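You operate a simulated robot arm through the tools that you are given. There is no shell and no other tool.

Carry out the task below with a simulated robot arm. There is one attempt and no reset: what you move stays moved.

## Task
Press the bush flush into the white roller and rack it.
Fine: shut the white latch over it first; lever back, latch open, roller in the green rack. Where these are worked on the way, their far stop is far enough and under half their travel is too little: white latch.

Only the result counts: the job must be done as asked and must still hold three seconds after the hand-in. Knocking over, shifting, dropping, spilling or breaking anything else fails it.

## Robot
A 6-joint arm with a two-finger parallel gripper, fixed in place. Base frame: the origin is on the floor under the middle of its stand, x ahead of it, y to its left, z up; the work surface is at about z = 840. Units: mm, rad, N and s.
With the tool pointing down near the work surface it reaches from about 360 to 880 mm from the base axis. Its first joint turns from -2.007 to 2.007 rad. Payload 3.43 kg.
The TCP is the grasp point between the finger pads, 34 mm short of the fingertips. In the tool frame z runs along the fingers and y along their closing line. Largest opening 128 mm; finger width 24, thickness 12; the body of the gripper, 48 by 130 mm, starts 96 mm behind the TCP.
Orientation is told as [roll, pitch, yaw] about the base's x, y, z axes, in that order, counted from this pose: with the fingers straight down and closing along the base's y, the tool's x points along the base's -x, its y along +y and its z along -z.

## Interface
- The arm moves only by the tool jog_arm. Its argument "commands" is a list of rows, each an object of numbers (a shift or turn left out is 0, a gripper value left out holds the last): "dx", "dy", "dz": the shift along the base's x, y, z in mm; "ax", "ay", "az": the turn, a rotation vector about the base's x, y, z in rad. In form: [{"dx": .., "dy": .., "dz": .., "ax": .., "ay": .., "az": ..}, ...]. A call has 1 to 20 rows; each row shifts and turns the commanded pose from where the row before left it. "grip" is the finger opening in mm, from 0 to 128, set as the call begins (left out, the last holds). Each row takes 0.2 s and may step no farther than 50 mm and 0.15 rad from the row before; otherwise, or with a gripper value out of range, the whole call is refused. Where a pose cannot be reached the arm comes as near as it can. A force on the tool above 60 N (or 10 N above the force at the start of the call, whichever is more), or a blocked arm, ends the call early, and 0.2 s more pass. Each finger travels about 108 mm/s and halts on what it meets, pressing with about 44 N; the grip force reading is that of the motor and also rises with nothing between the fingers. The clock runs only during rows and for 0.2 s after the last one: add rows that do not move to give the fingers time. The reply holds the time, the measured pose of the TCP, the force on the tool along the base axes, the opening and the grip force, in the units named above and with some noise, with the torque about the TCP (base axes, N m) and any sound that the robot's microphone picked up.
- Cameras (640 x 400 px; columns grow to the right, rows downward): "scene" is fixed at [388.3, 503.1, 1600.5]; the picture's right is [-0.66, 0.75, 0.00], its down [0.73, 0.65, -0.19] and it looks along [-0.14, -0.12, -0.98] (base axes); focal length 303 px, centre (320, 200). "wrist" rides on the gripper at [76, -11, -160] in the tool frame; the picture's right is [0.15, 0.99, 0.00], its down [-0.88, 0.13, -0.46] and it looks along [-0.45, 0.07, 0.89] (tool axes); focal length 234 px, centre (320, 200). There is no depth. A picture from a camera that has moved, and an enlarged one, comes with that camera's place and axes in the base frame and with its lens. The place of the scene camera against the robot may be out by one fixed shift of up to 25 mm in any direction.
- grab_frame(camera): a new picture of that camera. No time passes.
- raise_lower(by): moves the trunk up (or, below 0, down) by that many mm; the arm rides with it, the base frame stays. It gives what a move gives, with no picture.
- close_up(camera, box): a new picture of the part [left, top, right, bottom] of that camera's present view, enlarged. No time passes.
- finish_job(): hands the job in; it is judged then, once.

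Places have to be worked out from the pictures, the camera data and where the tool is seen. Open the gripper and draw the arm clear of the work before you hand the job in, unless the task says otherwise.

The tools are called after ">>>" by a JSON object that holds its "op" and its "data". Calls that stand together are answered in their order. jog_arm: Moves the arm, as the interface text tells. Its arguments: {"type":"object","properties":{"commands":{"type":"array","items":{"type":"object","properties":{"dx":{"type":"number"},"dy":{"type":"number"},"dz":{"type":"number"},"ax":{"type":"number"},"ay":{"type":"number"},"az":{"type":"number"}}}},"grip":{"type":"number"}},"required":["commands"]} The other tools are called the same way: raise_lower (by) moves the trunk up or down; grab_frame (camera) takes a picture; close_up (camera, box) takes an enlarged picture of a part of a camera's view; finish_job () hands the job in.

At the start:

```text
time_s: 0.0
position: [271.1, 498.5, 1277.0]
tcp_rot: [0.0, -0.002, 0.001]
contact_force: [0.1, 0.1, -0.7]
ft_torque: [-0.01, 0.0, 0.01]
grip_width: 128.3
grip_force: 0.0
trunk travel left (down, up): [-625.0, 165.0]
```

scene: 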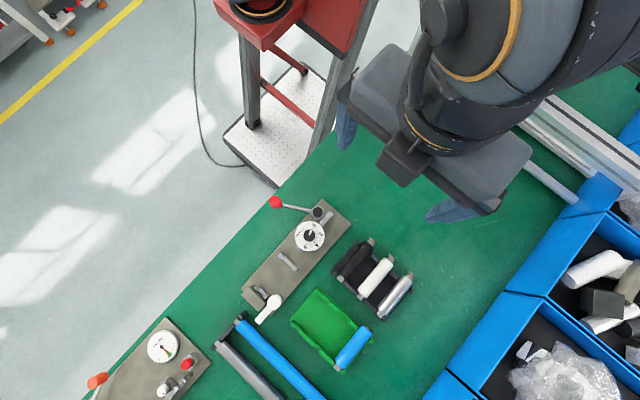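
wrist: 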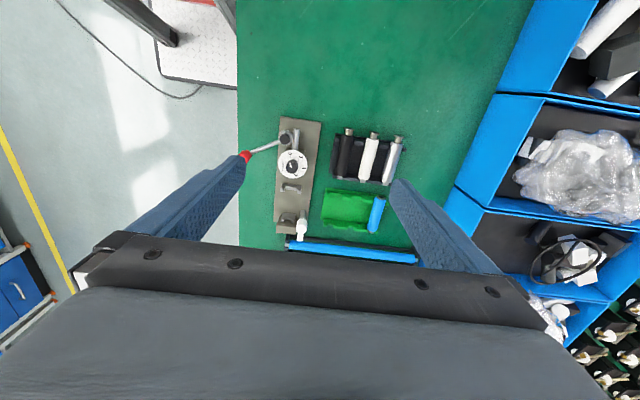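

The scene shows a press fixture with a red-knobbed lever, a white latch, a black rack with three rollers and a green rack with a blue roller. I take close-ups to see the details before moving anything.

>>> {"op": "close_up", "data": {"camera": "scene", "box": [230, 180, 430, 380]}}

>>> {"op": "close_up", "data": {"camera": "wrist", "box": [230, 100, 430, 270]}}

>>> {"op": "close_up", "data": {"camera": "scene", "box": [80, 300, 280, 400]}}

```text
2.00 times, centred on (330, 280) of scene
camera zoom: at [388.3, 503.1, 1600.5], right [-0.66, 0.75, 0.0], down [0.73, 0.65, -0.19], along [-0.14, -0.12, -0.98], focal length 606 px, centre (300, 40)
```

zoom: 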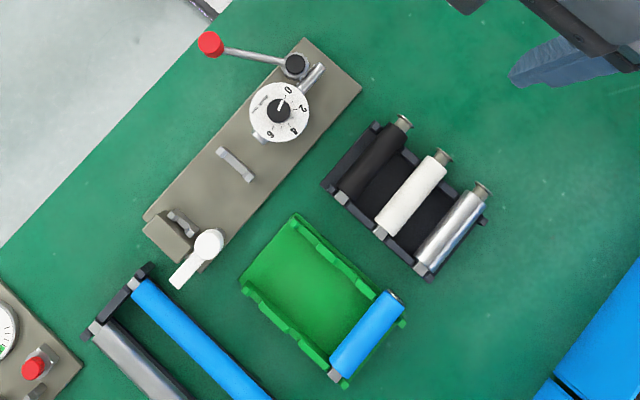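

```text
2.35 times, centred on (330, 185) of wrist
camera zoom: at [194.8, 488.3, 1437.0], right [-0.15, 0.99, 0.0], down [0.88, 0.13, 0.46], along [0.45, 0.07, -0.89], focal length 551 px, centre (296, 235)
```

zoom: 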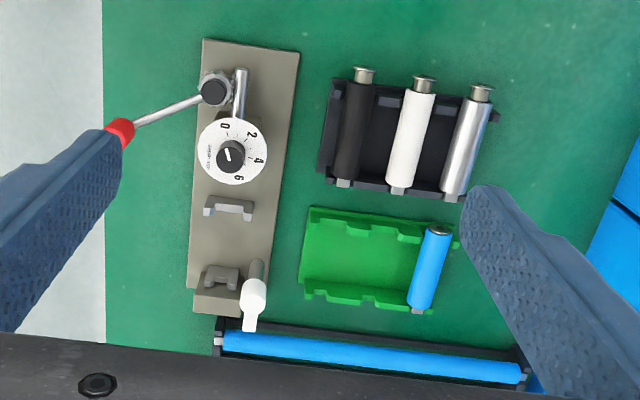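

```text
3.20 times, centred on (180, 350) of scene
camera zoom: at [388.3, 503.1, 1600.5], right [-0.66, 0.75, 0.0], down [0.73, 0.65, -0.19], along [-0.14, -0.12, -0.98], focal length 970 px, centre (768, -280)
```

zoom: 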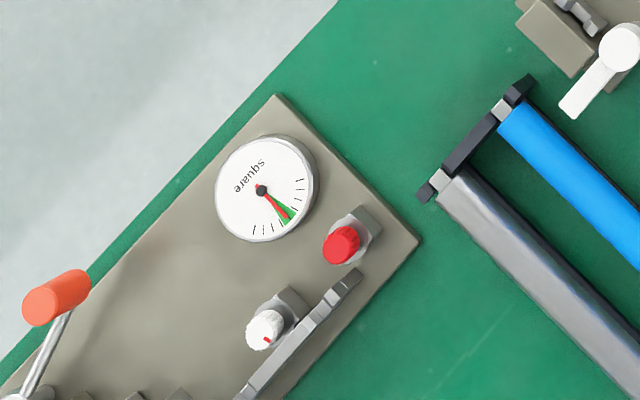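

The wrist view places the press plate running along x (y about 430, x from 320 to 560), the black rack near (330, 640) and the green rack in front of it. I lower the arm over open space to get a closer wrist view.

>>> {"op": "jog_arm", "data": {"commands": [{"dx": 10, "dz": -45}, {"dx": 10, "dz": -45}, {"dx": 10, "dz": -45}, {"dx": 10, "dz": -40}, {"dx": 0, "dz": 0}]}}

>>> {"op": "grab_frame", "data": {"camera": "wrist"}}

>>> {"op": "grab_frame", "data": {"camera": "scene"}}

```text
time_s: 1.2
position: [310.2, 500.9, 1100.5]
tcp_rot: [-0.001, 0.0, -0.001]
contact_force: [0.2, -0.3, 0.5]
ft_torque: [-0.03, 0.02, -0.01]
grip_width: 127.9
grip_force: 0.1
trunk travel left (down, up): [-625.0, 165.0]
```

```text
taken
camera wrist: at [234.8, 490.8, 1260.5], right [-0.15, 0.99, 0.0], down [0.88, 0.13, 0.46], along [0.45, 0.07, -0.89], focal length 234 px, centre (320, 200)
```

wrist: 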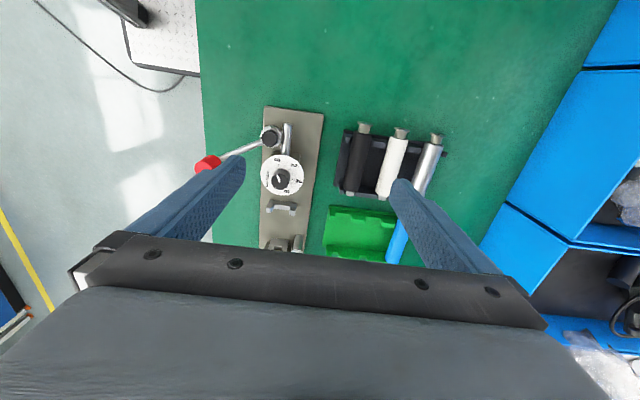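

```text
taken
```

scene: 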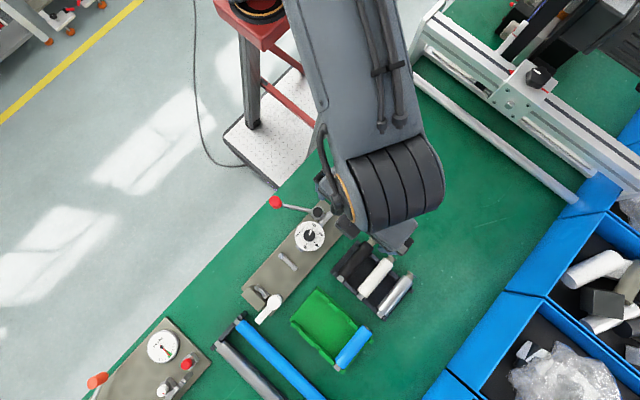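

The view from here is closer; I enlarge the press, the dial and the rollers to read the details.

>>> {"op": "close_up", "data": {"camera": "wrist", "box": [190, 100, 350, 250]}}

>>> {"op": "close_up", "data": {"camera": "wrist", "box": [320, 110, 460, 270]}}

>>> {"op": "close_up", "data": {"camera": "scene", "box": [235, 185, 355, 335]}}

>>> {"op": "close_up", "data": {"camera": "scene", "box": [280, 225, 420, 385]}}

```text
2.67 times, centred on (270, 175) of wrist
camera zoom: at [234.8, 490.8, 1260.5], right [-0.15, 0.99, 0.0], down [0.88, 0.13, 0.46], along [0.45, 0.07, -0.89], focal length 624 px, centre (453, 267)
```

zoom: 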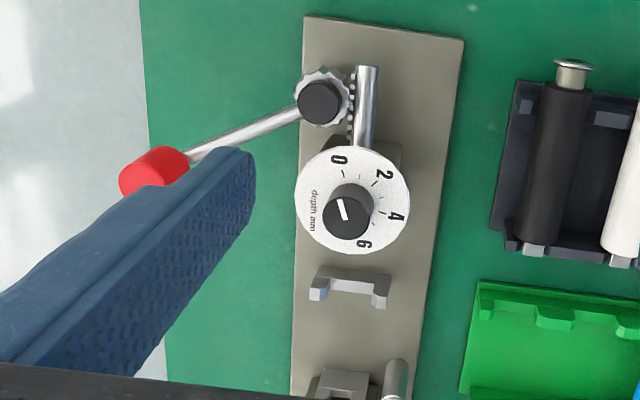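

```text
2.50 times, centred on (390, 190) of wrist
camera zoom: at [234.8, 490.8, 1260.5], right [-0.15, 0.99, 0.0], down [0.88, 0.13, 0.46], along [0.45, 0.07, -0.89], focal length 585 px, centre (145, 225)
```

zoom: 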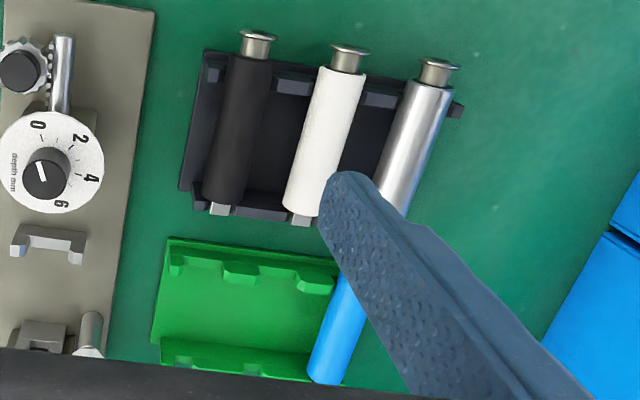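

```text
2.67 times, centred on (295, 260) of scene
camera zoom: at [388.3, 503.1, 1600.5], right [-0.66, 0.75, 0.0], down [0.73, 0.65, -0.19], along [-0.14, -0.12, -0.98], focal length 808 px, centre (387, 40)
```

zoom: 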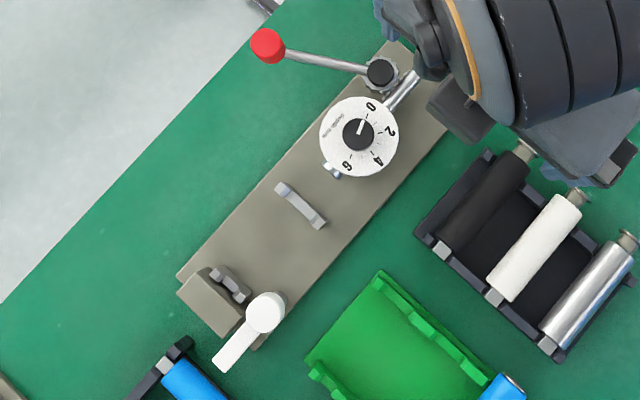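

```text
2.50 times, centred on (350, 305) of scene
camera zoom: at [388.3, 503.1, 1600.5], right [-0.66, 0.75, 0.0], down [0.73, 0.65, -0.19], along [-0.14, -0.12, -0.98], focal length 758 px, centre (245, -62)
```

zoom: 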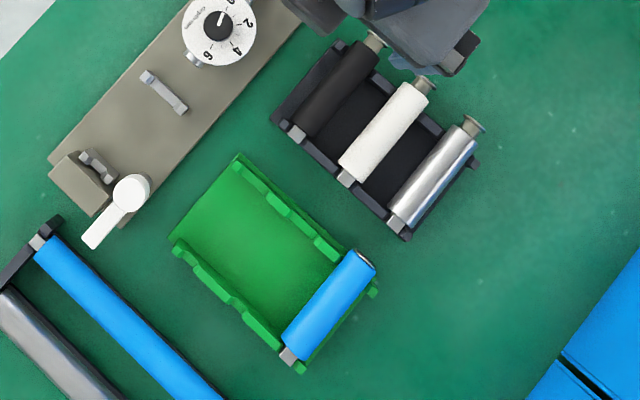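

The dial is labelled "depth mm" with a pointer near 0, the lever drives a pinion and rack, and the latch sits at the far (+x) end of the plate. I move over the press to look at the latch, cradles and lever from closer.

>>> {"op": "jog_arm", "data": {"commands": [{"dx": 30, "dy": -20}, {"dx": 30, "dy": -20, "dz": -10}, {"dx": 10, "dz": -10}, {"dx": 0}]}}

>>> {"op": "grab_frame", "data": {"camera": "wrist"}}

>>> {"op": "close_up", "data": {"camera": "wrist", "box": [240, 90, 420, 240]}}

```text
time_s: 2.2
position: [378.5, 460.2, 1082.2]
tcp_rot: [0.0, 0.0, 0.0]
contact_force: [0.2, 0.0, 0.3]
ft_torque: [-0.03, 0.01, -0.01]
grip_width: 128.0
grip_force: 0.0
trunk travel left (down, up): [-625.0, 165.0]
```

```text
taken
camera wrist: at [303.1, 449.4, 1241.6], right [-0.15, 0.99, 0.0], down [0.88, 0.13, 0.46], along [0.45, 0.07, -0.89], focal length 234 px, centre (320, 200)
```

wrist: 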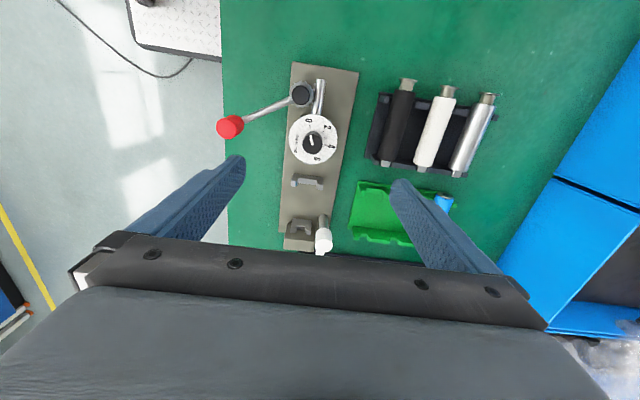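

```text
2.67 times, centred on (330, 165) of wrist
camera zoom: at [303.1, 449.4, 1241.6], right [-0.15, 0.99, 0.0], down [0.88, 0.13, 0.46], along [0.45, 0.07, -0.89], focal length 624 px, centre (293, 293)
```

zoom: 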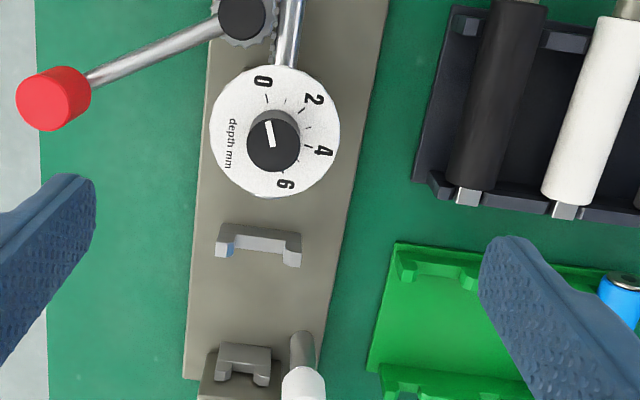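

The latch pivot is near (535, 492, 910) with its handle pointing +x, and the knob sits at about (377, 338, 910). I now check the dial up close and move over the racks to locate the white roller and the free green slots.

>>> {"op": "close_up", "data": {"camera": "wrist", "box": [280, 100, 345, 170]}}

>>> {"op": "jog_arm", "data": {"commands": [{"dx": -10, "dy": 45}, {"dx": -10, "dy": 45, "dz": -20}, {"dx": -10, "dy": 45, "dz": -20}, {"dx": 0, "dy": 25, "dz": -30}, {"dx": 0}]}}

>>> {"op": "grab_frame", "data": {"camera": "wrist"}}

>>> {"op": "grab_frame", "data": {"camera": "scene"}}

```text
5.71 times, centred on (312, 135) of wrist
camera zoom: at [303.1, 449.4, 1241.6], right [-0.15, 0.99, 0.0], down [0.88, 0.13, 0.46], along [0.45, 0.07, -0.89], focal length 1338 px, centre (363, 571)
```

zoom: 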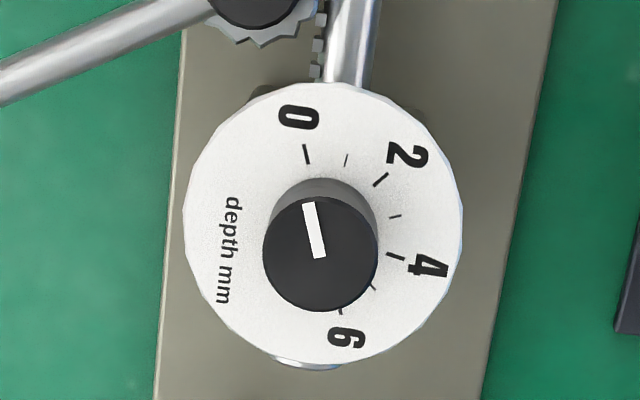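

```text
refused: row 2 steps farther than a row can; nothing moved
```

```text
taken
camera wrist: at [303.1, 449.4, 1241.6], right [-0.15, 0.99, 0.0], down [0.88, 0.13, 0.46], along [0.45, 0.07, -0.89], focal length 234 px, centre (320, 200)
```

wrist: 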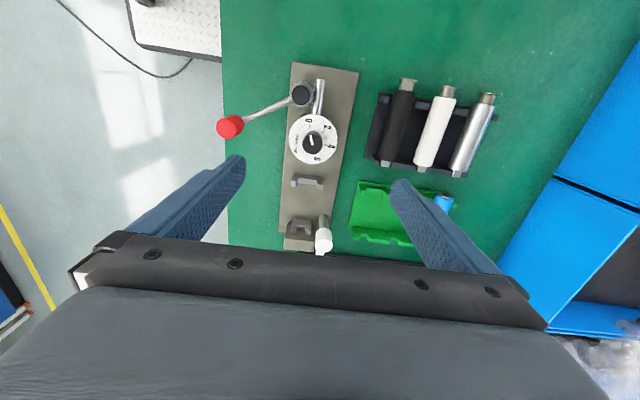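

```text
taken
```

scene: 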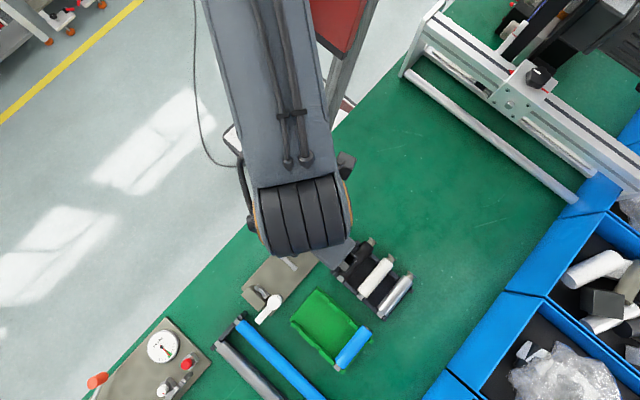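

The dial mark lines up with the 0 tick. The move was refused because a row was too long, so I repeat it with shorter rows.

>>> {"op": "jog_arm", "data": {"commands": [{"dx": -10, "dy": 40}, {"dx": -10, "dy": 40, "dz": -20}, {"dx": -10, "dy": 40, "dz": -20}, {"dx": 0, "dy": 35, "dz": -30}, {"dx": 0}]}}

>>> {"op": "grab_frame", "data": {"camera": "wrist"}}

>>> {"op": "close_up", "data": {"camera": "wrist", "box": [230, 80, 430, 240]}}

```text
time_s: 3.4
position: [349.9, 613.5, 1011.9]
tcp_rot: [0.0, -0.001, 0.0]
contact_force: [-0.2, 0.2, -0.7]
ft_torque: [0.05, 0.02, -0.04]
grip_width: 128.2
grip_force: 0.0
trunk travel left (down, up): [-625.0, 165.0]
```

```text
taken
camera wrist: at [274.3, 603.8, 1171.5], right [-0.15, 0.99, 0.0], down [0.88, 0.13, 0.46], along [0.45, 0.07, -0.89], focal length 234 px, centre (320, 200)
```

wrist: 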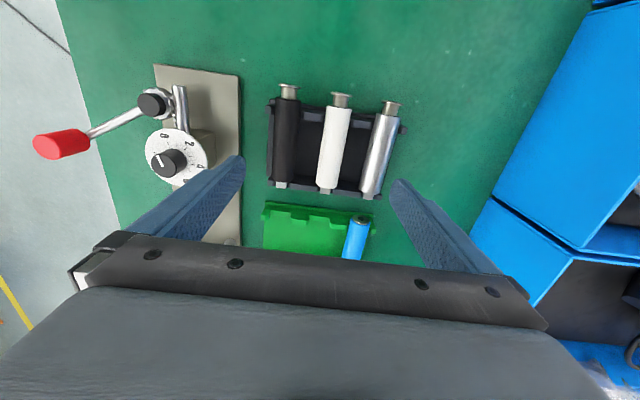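

```text
2.50 times, centred on (330, 160) of wrist
camera zoom: at [274.3, 603.8, 1171.5], right [-0.15, 0.99, 0.0], down [0.88, 0.13, 0.46], along [0.45, 0.07, -0.89], focal length 585 px, centre (295, 300)
```

zoom: 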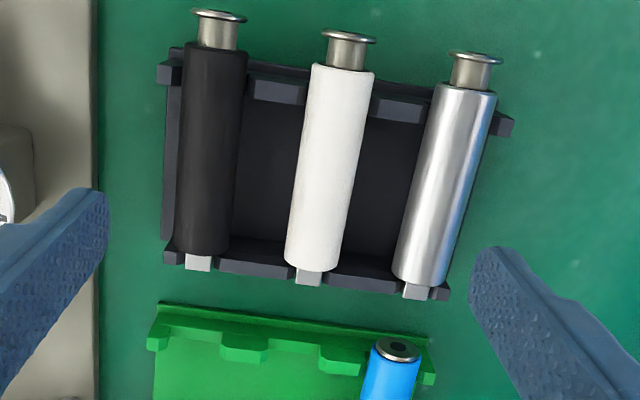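

I can see the white roller clearly, with its flanged bush at the -x end. I enlarge the lever knob and the green rack's rear rail from this viewpoint.

>>> {"op": "close_up", "data": {"camera": "wrist", "box": [20, 60, 240, 210]}}

>>> {"op": "close_up", "data": {"camera": "scene", "box": [270, 260, 400, 390]}}

>>> {"op": "close_up", "data": {"camera": "scene", "box": [230, 260, 310, 340]}}

```text
2.67 times, centred on (130, 135) of wrist
camera zoom: at [274.3, 603.8, 1171.5], right [-0.15, 0.99, 0.0], down [0.88, 0.13, 0.46], along [0.45, 0.07, -0.89], focal length 624 px, centre (827, 373)
```

zoom: 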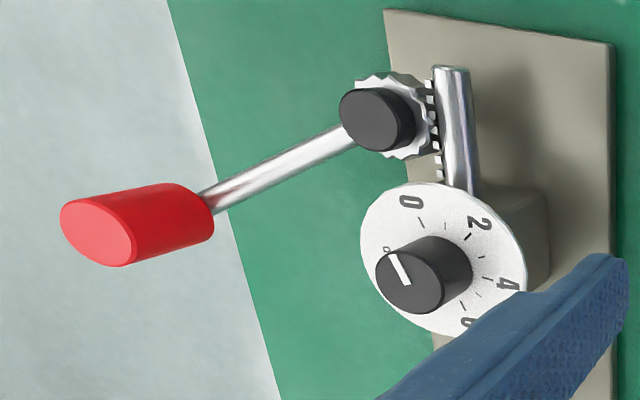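

```text
3.08 times, centred on (335, 325) of scene
camera zoom: at [388.3, 503.1, 1600.5], right [-0.66, 0.75, 0.0], down [0.73, 0.65, -0.19], along [-0.14, -0.12, -0.98], focal length 933 px, centre (274, -185)
```

zoom: 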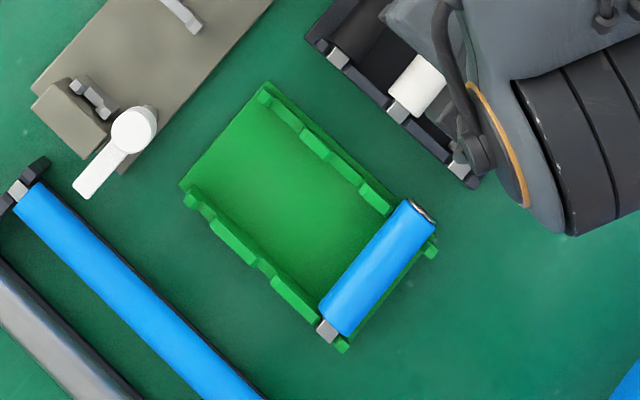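

```text
5.00 times, centred on (270, 300) of scene
camera zoom: at [388.3, 503.1, 1600.5], right [-0.66, 0.75, 0.0], down [0.73, 0.65, -0.19], along [-0.14, -0.12, -0.98], focal length 1516 px, centre (570, -300)
```

zoom: 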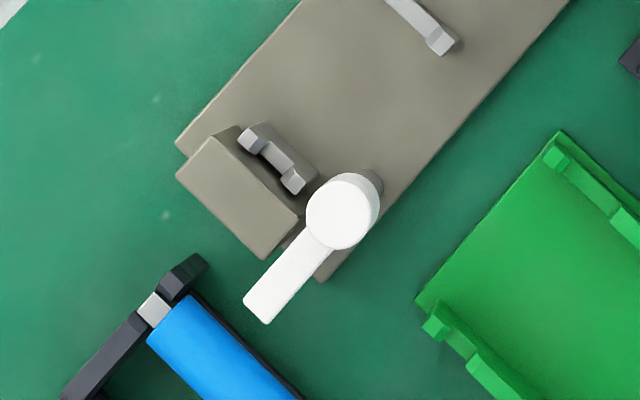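

The white roller's axis lies along x at about y = 632, z ≈ 870, with the body from x ≈ 302 to 406. I narrow the fingers to 52 mm and come down above its middle to check alignment.

>>> {"op": "jog_arm", "data": {"commands": [{"dx": 5, "dy": 19}, {"dz": -30}, {"dz": -25}, {"dz": 0}, {"dz": 0}], "grip": 52}}

>>> {"op": "grab_frame", "data": {"camera": "wrist"}}

>>> {"op": "grab_frame", "data": {"camera": "scene"}}

```text
time_s: 4.6
position: [357.0, 631.9, 957.1]
tcp_rot: [0.001, 0.001, 0.0]
contact_force: [0.5, 0.0, -0.1]
ft_torque: [0.0, 0.03, 0.04]
grip_width: 51.9
grip_force: 0.2
trunk travel left (down, up): [-625.0, 165.0]
```

```text
taken
camera wrist: at [280.1, 621.1, 1117.5], right [-0.15, 0.99, 0.0], down [0.88, 0.13, 0.46], along [0.45, 0.07, -0.89], focal length 234 px, centre (320, 200)
```

wrist: 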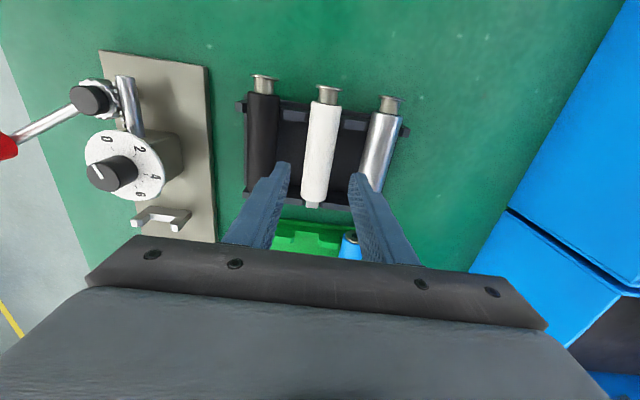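

```text
taken
```

scene: 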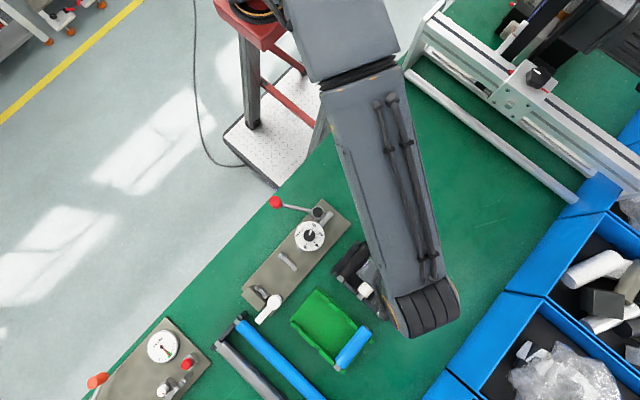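

>>> {"op": "close_up", "data": {"camera": "wrist", "box": [230, 60, 430, 260]}}

```text
2.00 times, centred on (330, 160) of wrist
camera zoom: at [280.1, 621.1, 1117.5], right [-0.15, 0.99, 0.0], down [0.88, 0.13, 0.46], along [0.45, 0.07, -0.89], focal length 468 px, centre (300, 280)
```

zoom: 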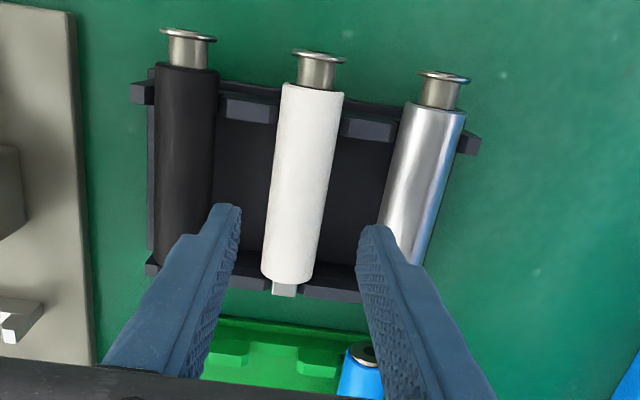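

The gripper is centred over the white roller. Before picking it, I look at the press bed closely with the scene camera to find the ram tip, cradles and anvil.

>>> {"op": "close_up", "data": {"camera": "scene", "box": [285, 215, 335, 255]}}

>>> {"op": "close_up", "data": {"camera": "scene", "box": [240, 240, 320, 320]}}

>>> {"op": "close_up", "data": {"camera": "wrist", "box": [60, 40, 240, 250]}}

```text
10.00 times, centred on (310, 235) of scene
camera zoom: at [388.3, 503.1, 1600.5], right [-0.66, 0.75, 0.0], down [0.73, 0.65, -0.19], along [-0.14, -0.12, -0.98], focal length 3031 px, centre (420, -150)
```

zoom: 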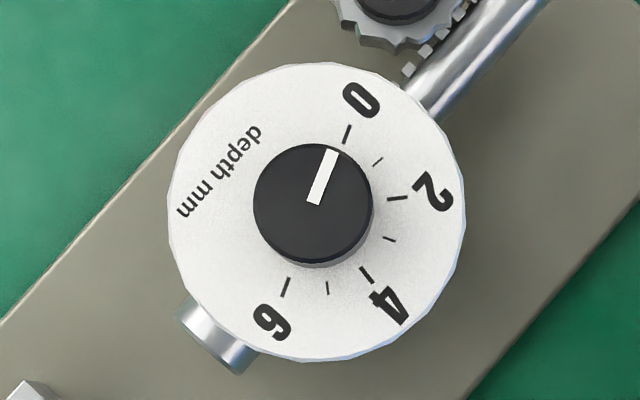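

```text
5.00 times, centred on (280, 280) of scene
camera zoom: at [388.3, 503.1, 1600.5], right [-0.66, 0.75, 0.0], down [0.73, 0.65, -0.19], along [-0.14, -0.12, -0.98], focal length 1516 px, centre (520, -200)
```

zoom: 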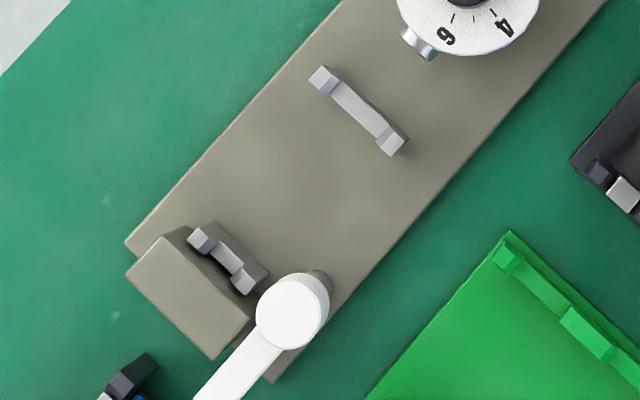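

```text
1.90 times, centred on (150, 145) of wrist
camera zoom: at [280.1, 621.1, 1117.5], right [-0.15, 0.99, 0.0], down [0.88, 0.13, 0.46], along [0.45, 0.07, -0.89], focal length 446 px, centre (644, 305)
```

zoom: 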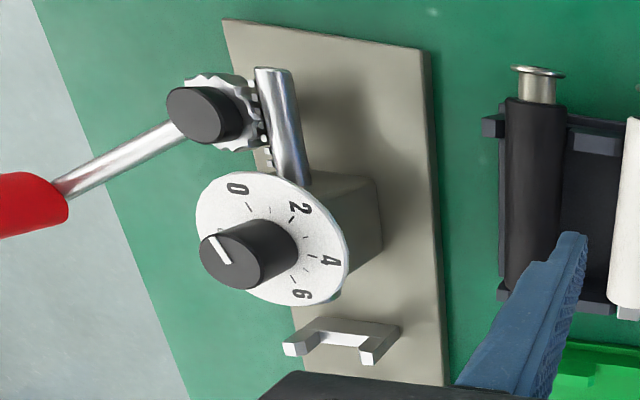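

The measurements agree: ram tip at x ≈ 417, anvil at x ≈ 553, cradle line at y ≈ 451, and the roller is about 125 mm long, so it fits between them. I descend around the white roller and close the fingers on its body.

>>> {"op": "jog_arm", "data": {"commands": [{"dz": -25}, {"dz": -20}, {"dz": -10}, {"dz": -9}, {"dz": 0}]}}

>>> {"op": "close_up", "data": {"camera": "wrist", "box": [220, 60, 420, 260]}}

```text
time_s: 5.8
position: [356.0, 631.7, 892.8]
tcp_rot: [-0.002, 0.001, 0.0]
contact_force: [0.0, 0.1, 0.1]
ft_torque: [0.02, -0.01, 0.01]
grip_width: 51.9
grip_force: 0.1
trunk travel left (down, up): [-625.0, 165.0]
```

```text
2.00 times, centred on (320, 160) of wrist
camera zoom: at [279.8, 621.8, 1052.2], right [-0.15, 0.99, 0.0], down [0.88, 0.13, 0.46], along [0.45, 0.07, -0.89], focal length 468 px, centre (320, 280)
```

zoom: 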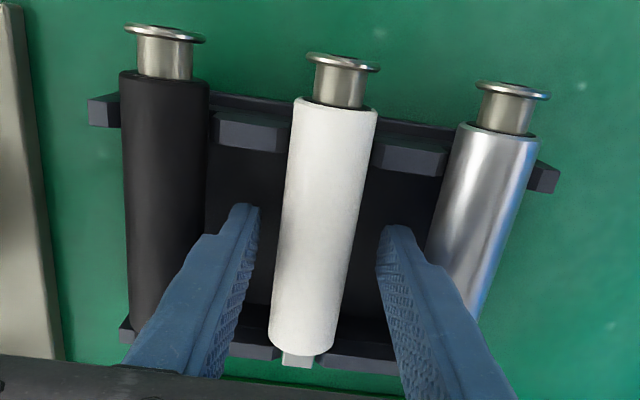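

The fingers straddle the white roller with clearance on both sides and no contact force. I close on it.

>>> {"op": "jog_arm", "data": {"commands": [{"dz": 0}, {"dz": 0}, {"dz": 0}, {"dz": 0}], "grip": 10}}

```text
time_s: 6.8
position: [356.1, 630.7, 893.0]
tcp_rot: [-0.002, 0.0, -0.004]
contact_force: [1.5, -12.6, 1.0]
ft_torque: [-0.2, -0.13, -0.65]
grip_width: 28.6
grip_force: 44.9
trunk travel left (down, up): [-625.0, 165.0]
```

The roller is gripped at 28.6 mm with a 12.6 N side load toward -y, so I'm about a millimetre off. I ease that off before lifting so the rack isn't dragged.

>>> {"op": "jog_arm", "data": {"commands": [{"dy": -1.0, "az": -0.005}, {"dz": 0}]}}

```text
time_s: 7.4
position: [354.9, 630.9, 892.5]
tcp_rot: [0.001, 0.0, -0.004]
contact_force: [-0.8, -3.0, 0.8]
ft_torque: [-0.27, 0.15, 0.46]
grip_width: 26.2
grip_force: 44.0
trunk travel left (down, up): [-625.0, 165.0]
```

The side load dropped to 3 N. I lift straight up slowly.

>>> {"op": "jog_arm", "data": {"commands": [{"dz": 4}, {"dz": 8}, {"dz": 15}, {"dz": 25}, {"dz": 30}, {"dz": 0}]}}

>>> {"op": "grab_frame", "data": {"camera": "wrist"}}

>>> {"op": "close_up", "data": {"camera": "wrist", "box": [220, 60, 420, 260]}}

```text
time_s: 8.8
position: [355.0, 631.0, 978.0]
tcp_rot: [0.0, 0.0, -0.006]
contact_force: [-0.5, -0.3, -1.4]
ft_torque: [0.03, -0.01, 0.01]
grip_width: 28.9
grip_force: 44.1
trunk travel left (down, up): [-625.0, 165.0]
```

```text
taken
camera wrist: at [279.9, 621.0, 1136.3], right [-0.14, 0.99, 0.0], down [0.88, 0.13, 0.46], along [0.45, 0.06, -0.89], focal length 234 px, centre (320, 200)
```

wrist: 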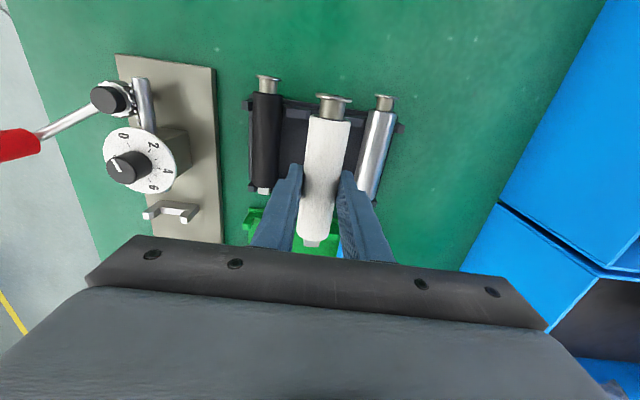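

```text
2.00 times, centred on (320, 160) of wrist
camera zoom: at [279.9, 621.0, 1136.3], right [-0.14, 0.99, 0.0], down [0.88, 0.13, 0.46], along [0.45, 0.06, -0.89], focal length 468 px, centre (320, 280)
```

zoom: 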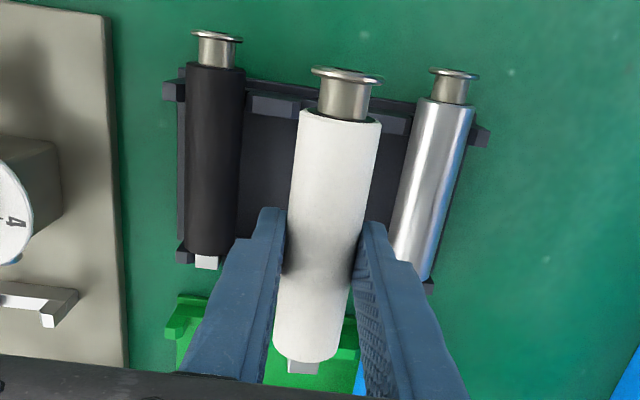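

The roller is held level: the stub end is about 60 mm ahead of the TCP and the bush flange about 67 mm behind it. I raise a bit and carry it around in front of the dial to hover over the press cradles.

>>> {"op": "jog_arm", "data": {"commands": [{"dz": 25}, {"dx": 45}, {"dx": 45}, {"dx": 45}, {"dy": -45}, {"dy": -45}, {"dy": -45}, {"dy": -46}, {"dy": 0}]}}

>>> {"op": "grab_frame", "data": {"camera": "wrist"}}

>>> {"op": "grab_frame", "data": {"camera": "scene"}}

>>> {"op": "close_up", "data": {"camera": "wrist", "box": [220, 60, 420, 260]}}

>>> {"op": "close_up", "data": {"camera": "scene", "box": [230, 200, 350, 320]}}

```text
time_s: 10.8
position: [489.7, 453.2, 1001.2]
tcp_rot: [-0.002, 0.001, -0.005]
contact_force: [-0.1, 1.1, -1.6]
ft_torque: [0.01, 0.02, 0.02]
grip_width: 29.0
grip_force: 44.4
trunk travel left (down, up): [-625.0, 165.0]
```

```text
taken
camera wrist: at [414.5, 442.3, 1159.8], right [-0.14, 0.99, 0.0], down [0.88, 0.13, 0.46], along [0.45, 0.06, -0.89], focal length 234 px, centre (320, 200)
```

wrist: 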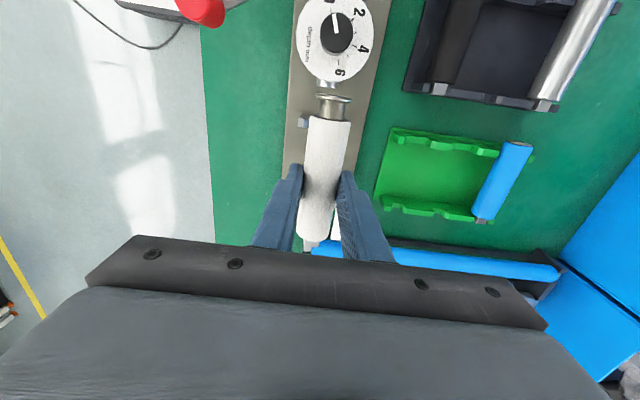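

```text
taken
```

scene: 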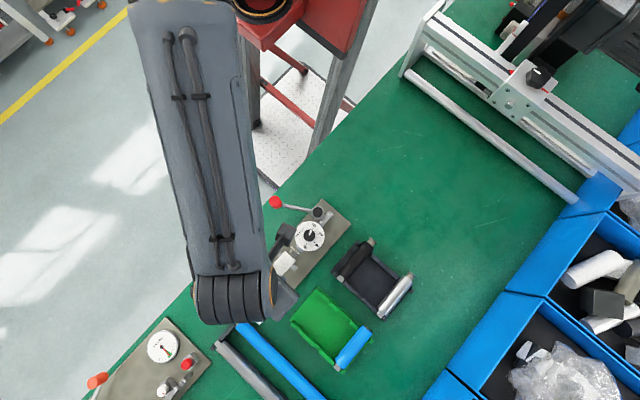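

```text
2.00 times, centred on (320, 160) of wrist
camera zoom: at [414.5, 442.3, 1159.8], right [-0.14, 0.99, 0.0], down [0.88, 0.13, 0.46], along [0.45, 0.06, -0.89], focal length 468 px, centre (320, 280)
```

zoom: 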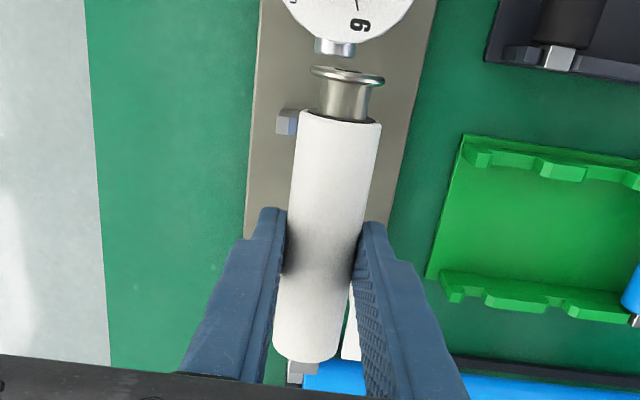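

```text
3.33 times, centred on (290, 260) of scene
camera zoom: at [388.3, 503.1, 1600.5], right [-0.66, 0.75, 0.0], down [0.73, 0.65, -0.19], along [-0.14, -0.12, -0.98], focal length 1010 px, centre (420, 0)
```

zoom: 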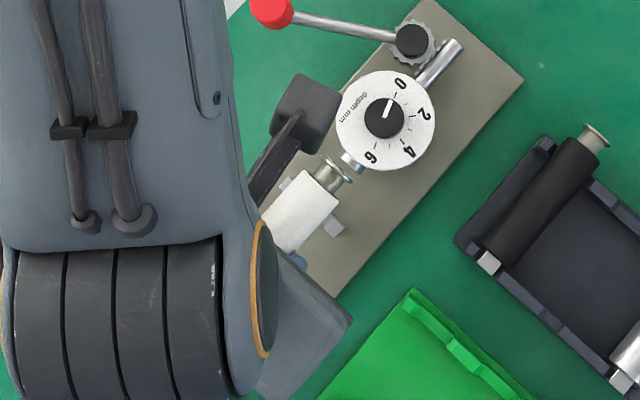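

The roller hovers over the cradles, about 2.5 mm too far in +y relative to the ram axis (y ≈ 451), with the flange just clear of the ram tip. I correct y and yaw, then lower partway and check.

>>> {"op": "jog_arm", "data": {"commands": [{"dy": -2.7, "az": -0.007}, {"dz": -30}, {"dz": -30}, {"dz": -20}, {"dz": 0}]}}

>>> {"op": "close_up", "data": {"camera": "wrist", "box": [220, 60, 420, 260]}}

>>> {"op": "close_up", "data": {"camera": "scene", "box": [260, 210, 340, 290]}}

```text
time_s: 12.0
position: [489.8, 446.3, 917.9]
tcp_rot: [0.0, 0.0, -0.013]
contact_force: [-0.2, 0.7, -2.1]
ft_torque: [-0.01, -0.03, 0.02]
grip_width: 29.0
grip_force: 44.1
trunk travel left (down, up): [-625.0, 165.0]
```

```text
2.00 times, centred on (320, 160) of wrist
camera zoom: at [413.9, 437.0, 1077.8], right [-0.13, 0.99, 0.0], down [0.88, 0.12, 0.46], along [0.45, 0.06, -0.89], focal length 468 px, centre (320, 280)
```

zoom: 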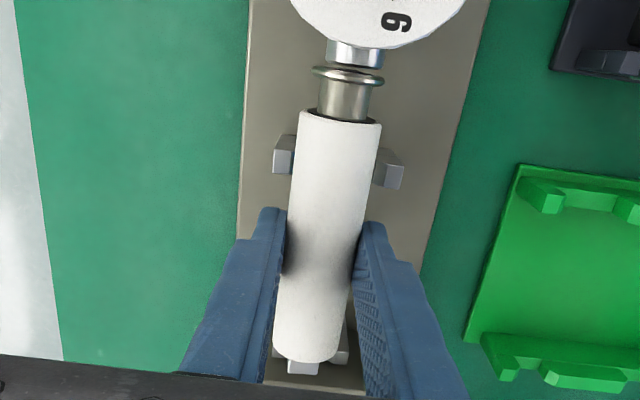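

```text
5.00 times, centred on (300, 250) of scene
camera zoom: at [388.3, 503.1, 1600.5], right [-0.66, 0.75, 0.0], down [0.73, 0.65, -0.19], along [-0.14, -0.12, -0.98], focal length 1516 px, centre (420, -50)
```

zoom: 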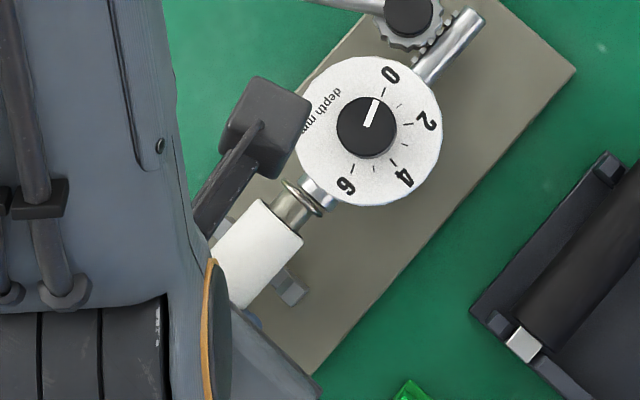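

The tool settled at y = 446.3, about 4 mm low of the cradle centre line (≈ 451), and the flange has a few mm clearance to the ram. I enlarge the stub end relative to the far cradle.

>>> {"op": "jog_arm", "data": {"commands": [{"dy": 4.0}, {"dz": 0}, {"dz": 0}]}}

>>> {"op": "close_up", "data": {"camera": "wrist", "box": [280, 210, 360, 250]}}

>>> {"op": "close_up", "data": {"camera": "wrist", "box": [280, 70, 380, 160]}}

```text
time_s: 12.8
position: [490.4, 451.7, 918.0]
tcp_rot: [0.0, 0.001, -0.013]
contact_force: [0.3, -0.2, -2.3]
ft_torque: [0.04, 0.01, 0.0]
grip_width: 28.9
grip_force: 43.9
trunk travel left (down, up): [-625.0, 165.0]
```

```text
8.00 times, centred on (320, 230) of wrist
camera zoom: at [413.9, 441.2, 1078.0], right [-0.13, 0.99, 0.0], down [0.88, 0.12, 0.46], along [0.45, 0.06, -0.89], focal length 1873 px, centre (320, -40)
```

zoom: 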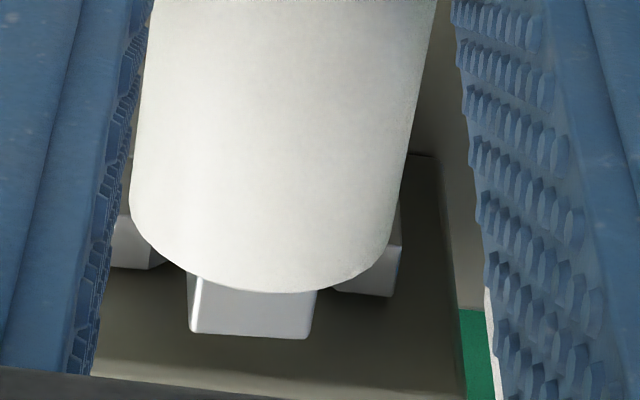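

```text
4.44 times, centred on (330, 115) of wrist
camera zoom: at [413.9, 441.2, 1078.0], right [-0.13, 0.99, 0.0], down [0.88, 0.12, 0.46], along [0.45, 0.06, -0.89], focal length 1041 px, centre (276, 578)
```

zoom: 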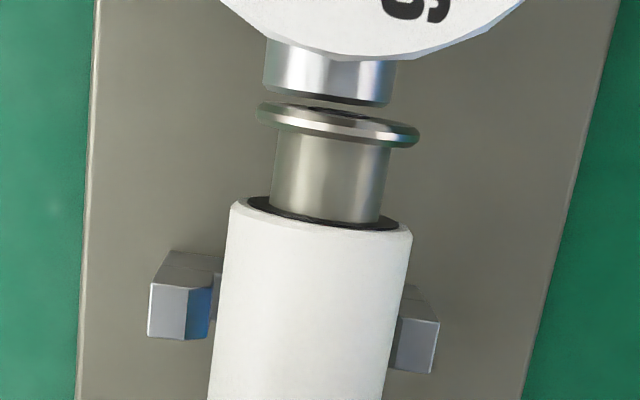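

The far cradle is at about x ≈ 555 and the anvil at ≈ 565, so the stub (ending at x ≈ 548) needs about 12 mm more in +x, plus a small yaw. I make that shift and lower a bit, watching the force.

>>> {"op": "jog_arm", "data": {"commands": [{"dx": 6, "az": 0.014}, {"dx": 6}, {"dz": -5}, {"dz": -5}, {"dz": -3}, {"dz": 0}]}}

>>> {"op": "close_up", "data": {"camera": "wrist", "box": [280, 210, 360, 250]}}

>>> {"op": "close_up", "data": {"camera": "wrist", "box": [280, 60, 380, 160]}}

>>> {"op": "close_up", "data": {"camera": "scene", "box": [260, 210, 340, 290]}}

```text
time_s: 14.2
position: [499.8, 453.0, 908.9]
tcp_rot: [-0.001, -0.002, 0.001]
contact_force: [-34.8, 2.0, 12.0]
ft_torque: [0.1, 0.04, 0.14]
grip_width: 29.1
grip_force: 44.1
trunk travel left (down, up): [-625.0, 165.0]
```

```text
8.00 times, centred on (320, 230) of wrist
camera zoom: at [425.0, 441.2, 1067.7], right [-0.15, 0.99, 0.0], down [0.88, 0.13, 0.46], along [0.45, 0.07, -0.89], focal length 1873 px, centre (320, -40)
```

zoom: 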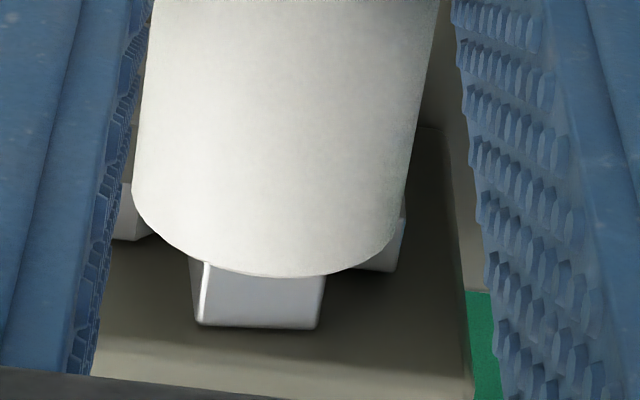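

```text
4.00 times, centred on (330, 110) of wrist
camera zoom: at [425.0, 441.2, 1067.7], right [-0.15, 0.99, 0.0], down [0.88, 0.13, 0.46], along [0.45, 0.07, -0.89], focal length 937 px, centre (280, 560)
```

zoom: 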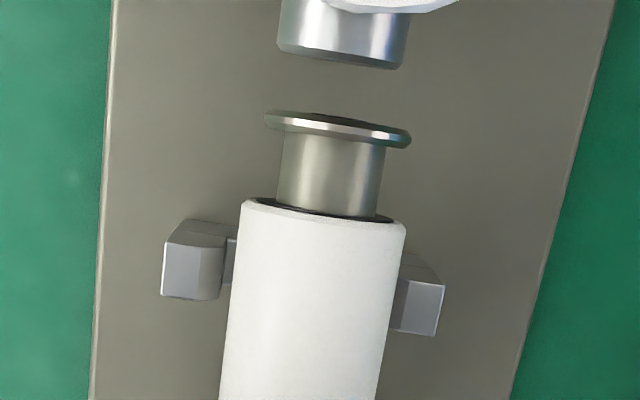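

```text
5.00 times, centred on (300, 250) of scene
camera zoom: at [388.3, 503.1, 1600.5], right [-0.66, 0.75, 0.0], down [0.73, 0.65, -0.19], along [-0.14, -0.12, -0.98], focal length 1516 px, centre (420, -50)
```

zoom: 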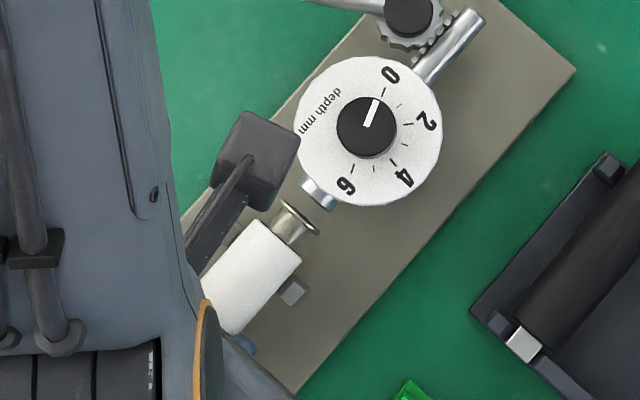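

The tool reports -35 N in x: the stub is touching the anvil face, so the roller is just slightly too far forward. I back off 3 mm in x and check the load before lowering further.

>>> {"op": "jog_arm", "data": {"commands": [{"dx": -3}, {"dz": 0}, {"dz": 0}]}}

```text
time_s: 15.0
position: [501.0, 451.6, 907.1]
tcp_rot: [0.002, -0.003, 0.003]
contact_force: [-12.5, 3.4, 0.0]
ft_torque: [0.09, 0.13, 0.21]
grip_width: 28.9
grip_force: 44.4
trunk travel left (down, up): [-625.0, 165.0]
```

Still -12.5 N in x, so I back off a little more and then lower in small steps.

>>> {"op": "jog_arm", "data": {"commands": [{"dx": -2.5}, {"dz": 0}, {"dz": -2}, {"dz": 0}]}}

```text
time_s: 16.0
position: [497.9, 451.5, 905.8]
tcp_rot: [-0.001, 0.001, 0.001]
contact_force: [0.1, -5.1, -1.4]
ft_torque: [-0.06, -0.16, -0.31]
grip_width: 29.1
grip_force: 44.1
trunk travel left (down, up): [-625.0, 165.0]
```

The x load is gone and only a slight side load remains from a cradle edge. I keep lowering in small steps.

>>> {"op": "jog_arm", "data": {"commands": [{"dz": -2, "dy": -0.5}, {"dz": -2}, {"dz": 0}]}}

>>> {"op": "close_up", "data": {"camera": "wrist", "box": [260, 60, 380, 250]}}

```text
time_s: 16.8
position: [496.6, 451.1, 902.2]
tcp_rot: [0.002, 0.0, 0.002]
contact_force: [-4.9, -6.0, 10.2]
ft_torque: [-0.15, 0.6, -0.03]
grip_width: 28.7
grip_force: 43.9
trunk travel left (down, up): [-625.0, 165.0]
```

```text
2.11 times, centred on (320, 155) of wrist
camera zoom: at [421.2, 440.2, 1061.5], right [-0.15, 0.99, 0.0], down [0.88, 0.13, 0.46], along [0.45, 0.07, -0.89], focal length 493 px, centre (320, 295)
```

zoom: 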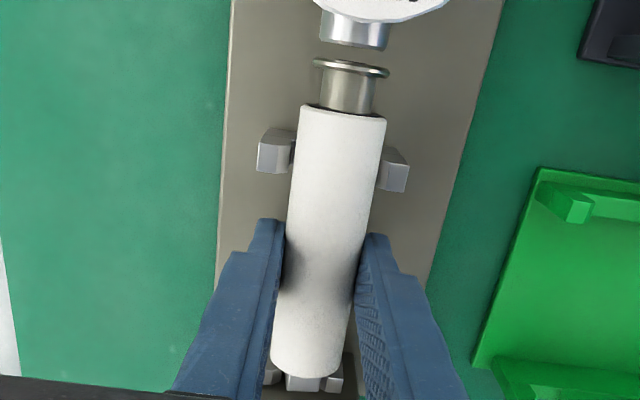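

Contact starts at the near cradle: +10 N in z with a -y push, and the roller sits about 2 mm too far +y there while the stub is centred at the far cradle. I lift 2 mm, yaw slightly about the stub, and lower again.

>>> {"op": "jog_arm", "data": {"commands": [{"dz": 2}, {"dy": -1.2, "az": 0.018}, {"dz": -2}, {"dz": 0}]}}

>>> {"op": "close_up", "data": {"camera": "wrist", "box": [260, 60, 380, 250]}}

```text
time_s: 17.8
position: [497.6, 450.0, 900.7]
tcp_rot: [0.002, -0.002, 0.019]
contact_force: [0.8, -0.3, 11.7]
ft_torque: [-0.02, 0.49, -0.07]
grip_width: 29.0
grip_force: 44.5
trunk travel left (down, up): [-625.0, 165.0]
```

```text
2.11 times, centred on (320, 155) of wrist
camera zoom: at [422.1, 437.8, 1061.5], right [-0.17, 0.99, 0.0], down [0.88, 0.15, 0.46], along [0.45, 0.08, -0.89], focal length 493 px, centre (320, 295)
```

zoom: 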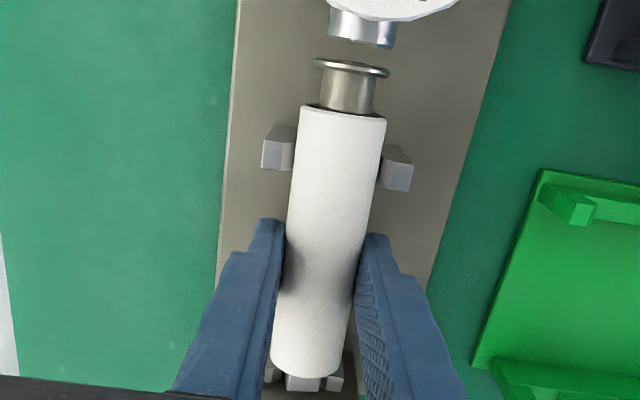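

Now the side load is zero and the load (11.7 N, moment arm ≈ 36 mm behind the TCP) is right on the near cradle; the stub end isn't down yet. I tilt the front down slightly and lower a touch more.

>>> {"op": "jog_arm", "data": {"commands": [{"ay": 0.01}, {"dz": 0}, {"dz": -0.7}, {"dz": 0}]}}

```text
time_s: 18.8
position: [497.1, 449.3, 900.2]
tcp_rot: [0.003, 0.009, 0.018]
contact_force: [2.1, 2.5, 16.7]
ft_torque: [0.0, 0.73, -0.11]
grip_width: 28.7
grip_force: 44.0
trunk travel left (down, up): [-625.0, 165.0]
```

The load is still all on the near cradle. I look at the stub against the far cradle to judge the remaining gap.

>>> {"op": "close_up", "data": {"camera": "wrist", "box": [280, 205, 360, 250]}}

>>> {"op": "grab_frame", "data": {"camera": "scene"}}

```text
8.00 times, centred on (320, 228) of wrist
camera zoom: at [423.4, 437.5, 1061.6], right [-0.17, 0.99, 0.0], down [0.88, 0.15, 0.45], along [0.44, 0.08, -0.89], focal length 1873 px, centre (320, -20)
```

zoom: 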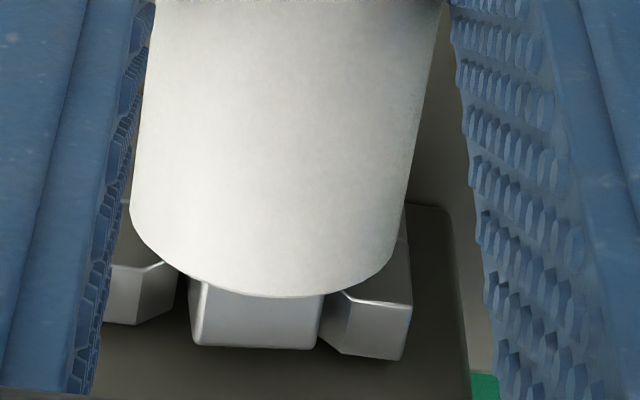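

```text
taken
```

scene: 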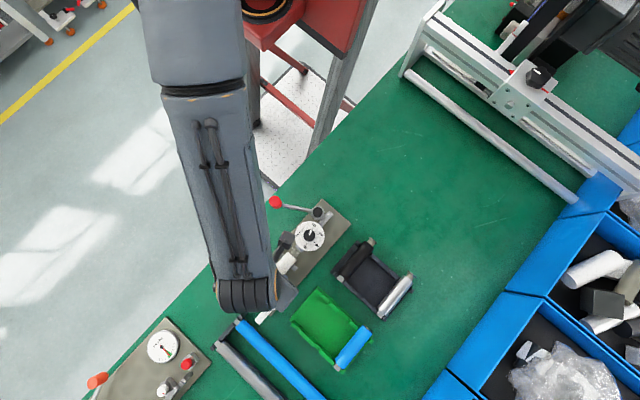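

The stub is now between the far cradle's arms and just short of the anvil. I pitch the front down a little more about the near cradle until the far cradle takes load.

>>> {"op": "jog_arm", "data": {"commands": [{"ay": 0.012, "dz": -0.4}, {"ay": 0.012, "dz": -0.4}, {"dz": 0}]}}

```text
time_s: 19.6
position: [499.0, 449.0, 900.4]
tcp_rot: [0.002, 0.033, 0.021]
contact_force: [2.5, -6.6, 24.8]
ft_torque: [-0.1, -0.08, -0.21]
grip_width: 28.7
grip_force: 43.9
trunk travel left (down, up): [-625.0, 165.0]
```

The moment has balanced out, so both cradles now carry the roller. I relieve the down force and open the fingers.

>>> {"op": "jog_arm", "data": {"commands": [{"dz": 1.0}, {"dz": 0}]}}

>>> {"op": "jog_arm", "data": {"commands": [{"dz": 0}, {"dz": 0}, {"dz": 0}], "grip": 50}}

>>> {"op": "close_up", "data": {"camera": "wrist", "box": [240, 60, 400, 250]}}

```text
time_s: 20.2
position: [497.9, 449.8, 900.0]
tcp_rot: [0.0, 0.034, 0.021]
contact_force: [4.1, -7.8, 10.1]
ft_torque: [-0.05, -0.57, -0.38]
grip_width: 29.0
grip_force: 44.0
trunk travel left (down, up): [-625.0, 165.0]
```

```text
time_s: 21.0
position: [497.3, 450.6, 901.4]
tcp_rot: [-0.001, 0.035, 0.022]
contact_force: [0.1, 0.2, -0.3]
ft_torque: [-0.02, 0.0, 0.02]
grip_width: 50.0
grip_force: 0.1
trunk travel left (down, up): [-625.0, 165.0]
```

```text
2.11 times, centred on (320, 155) of wrist
camera zoom: at [427.8, 438.9, 1062.7], right [-0.17, 0.99, 0.01], down [0.89, 0.15, 0.43], along [0.42, 0.08, -0.91], focal length 493 px, centre (320, 295)
```

zoom: 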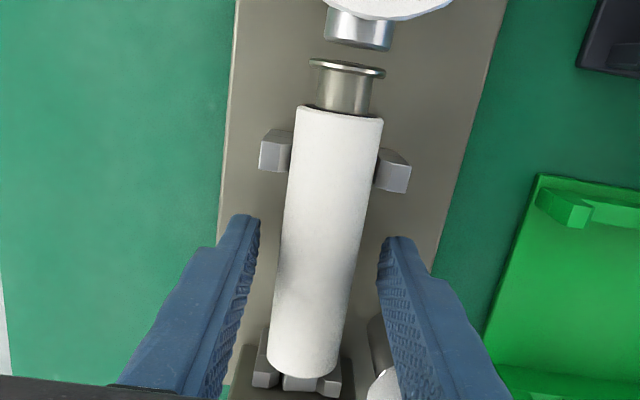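

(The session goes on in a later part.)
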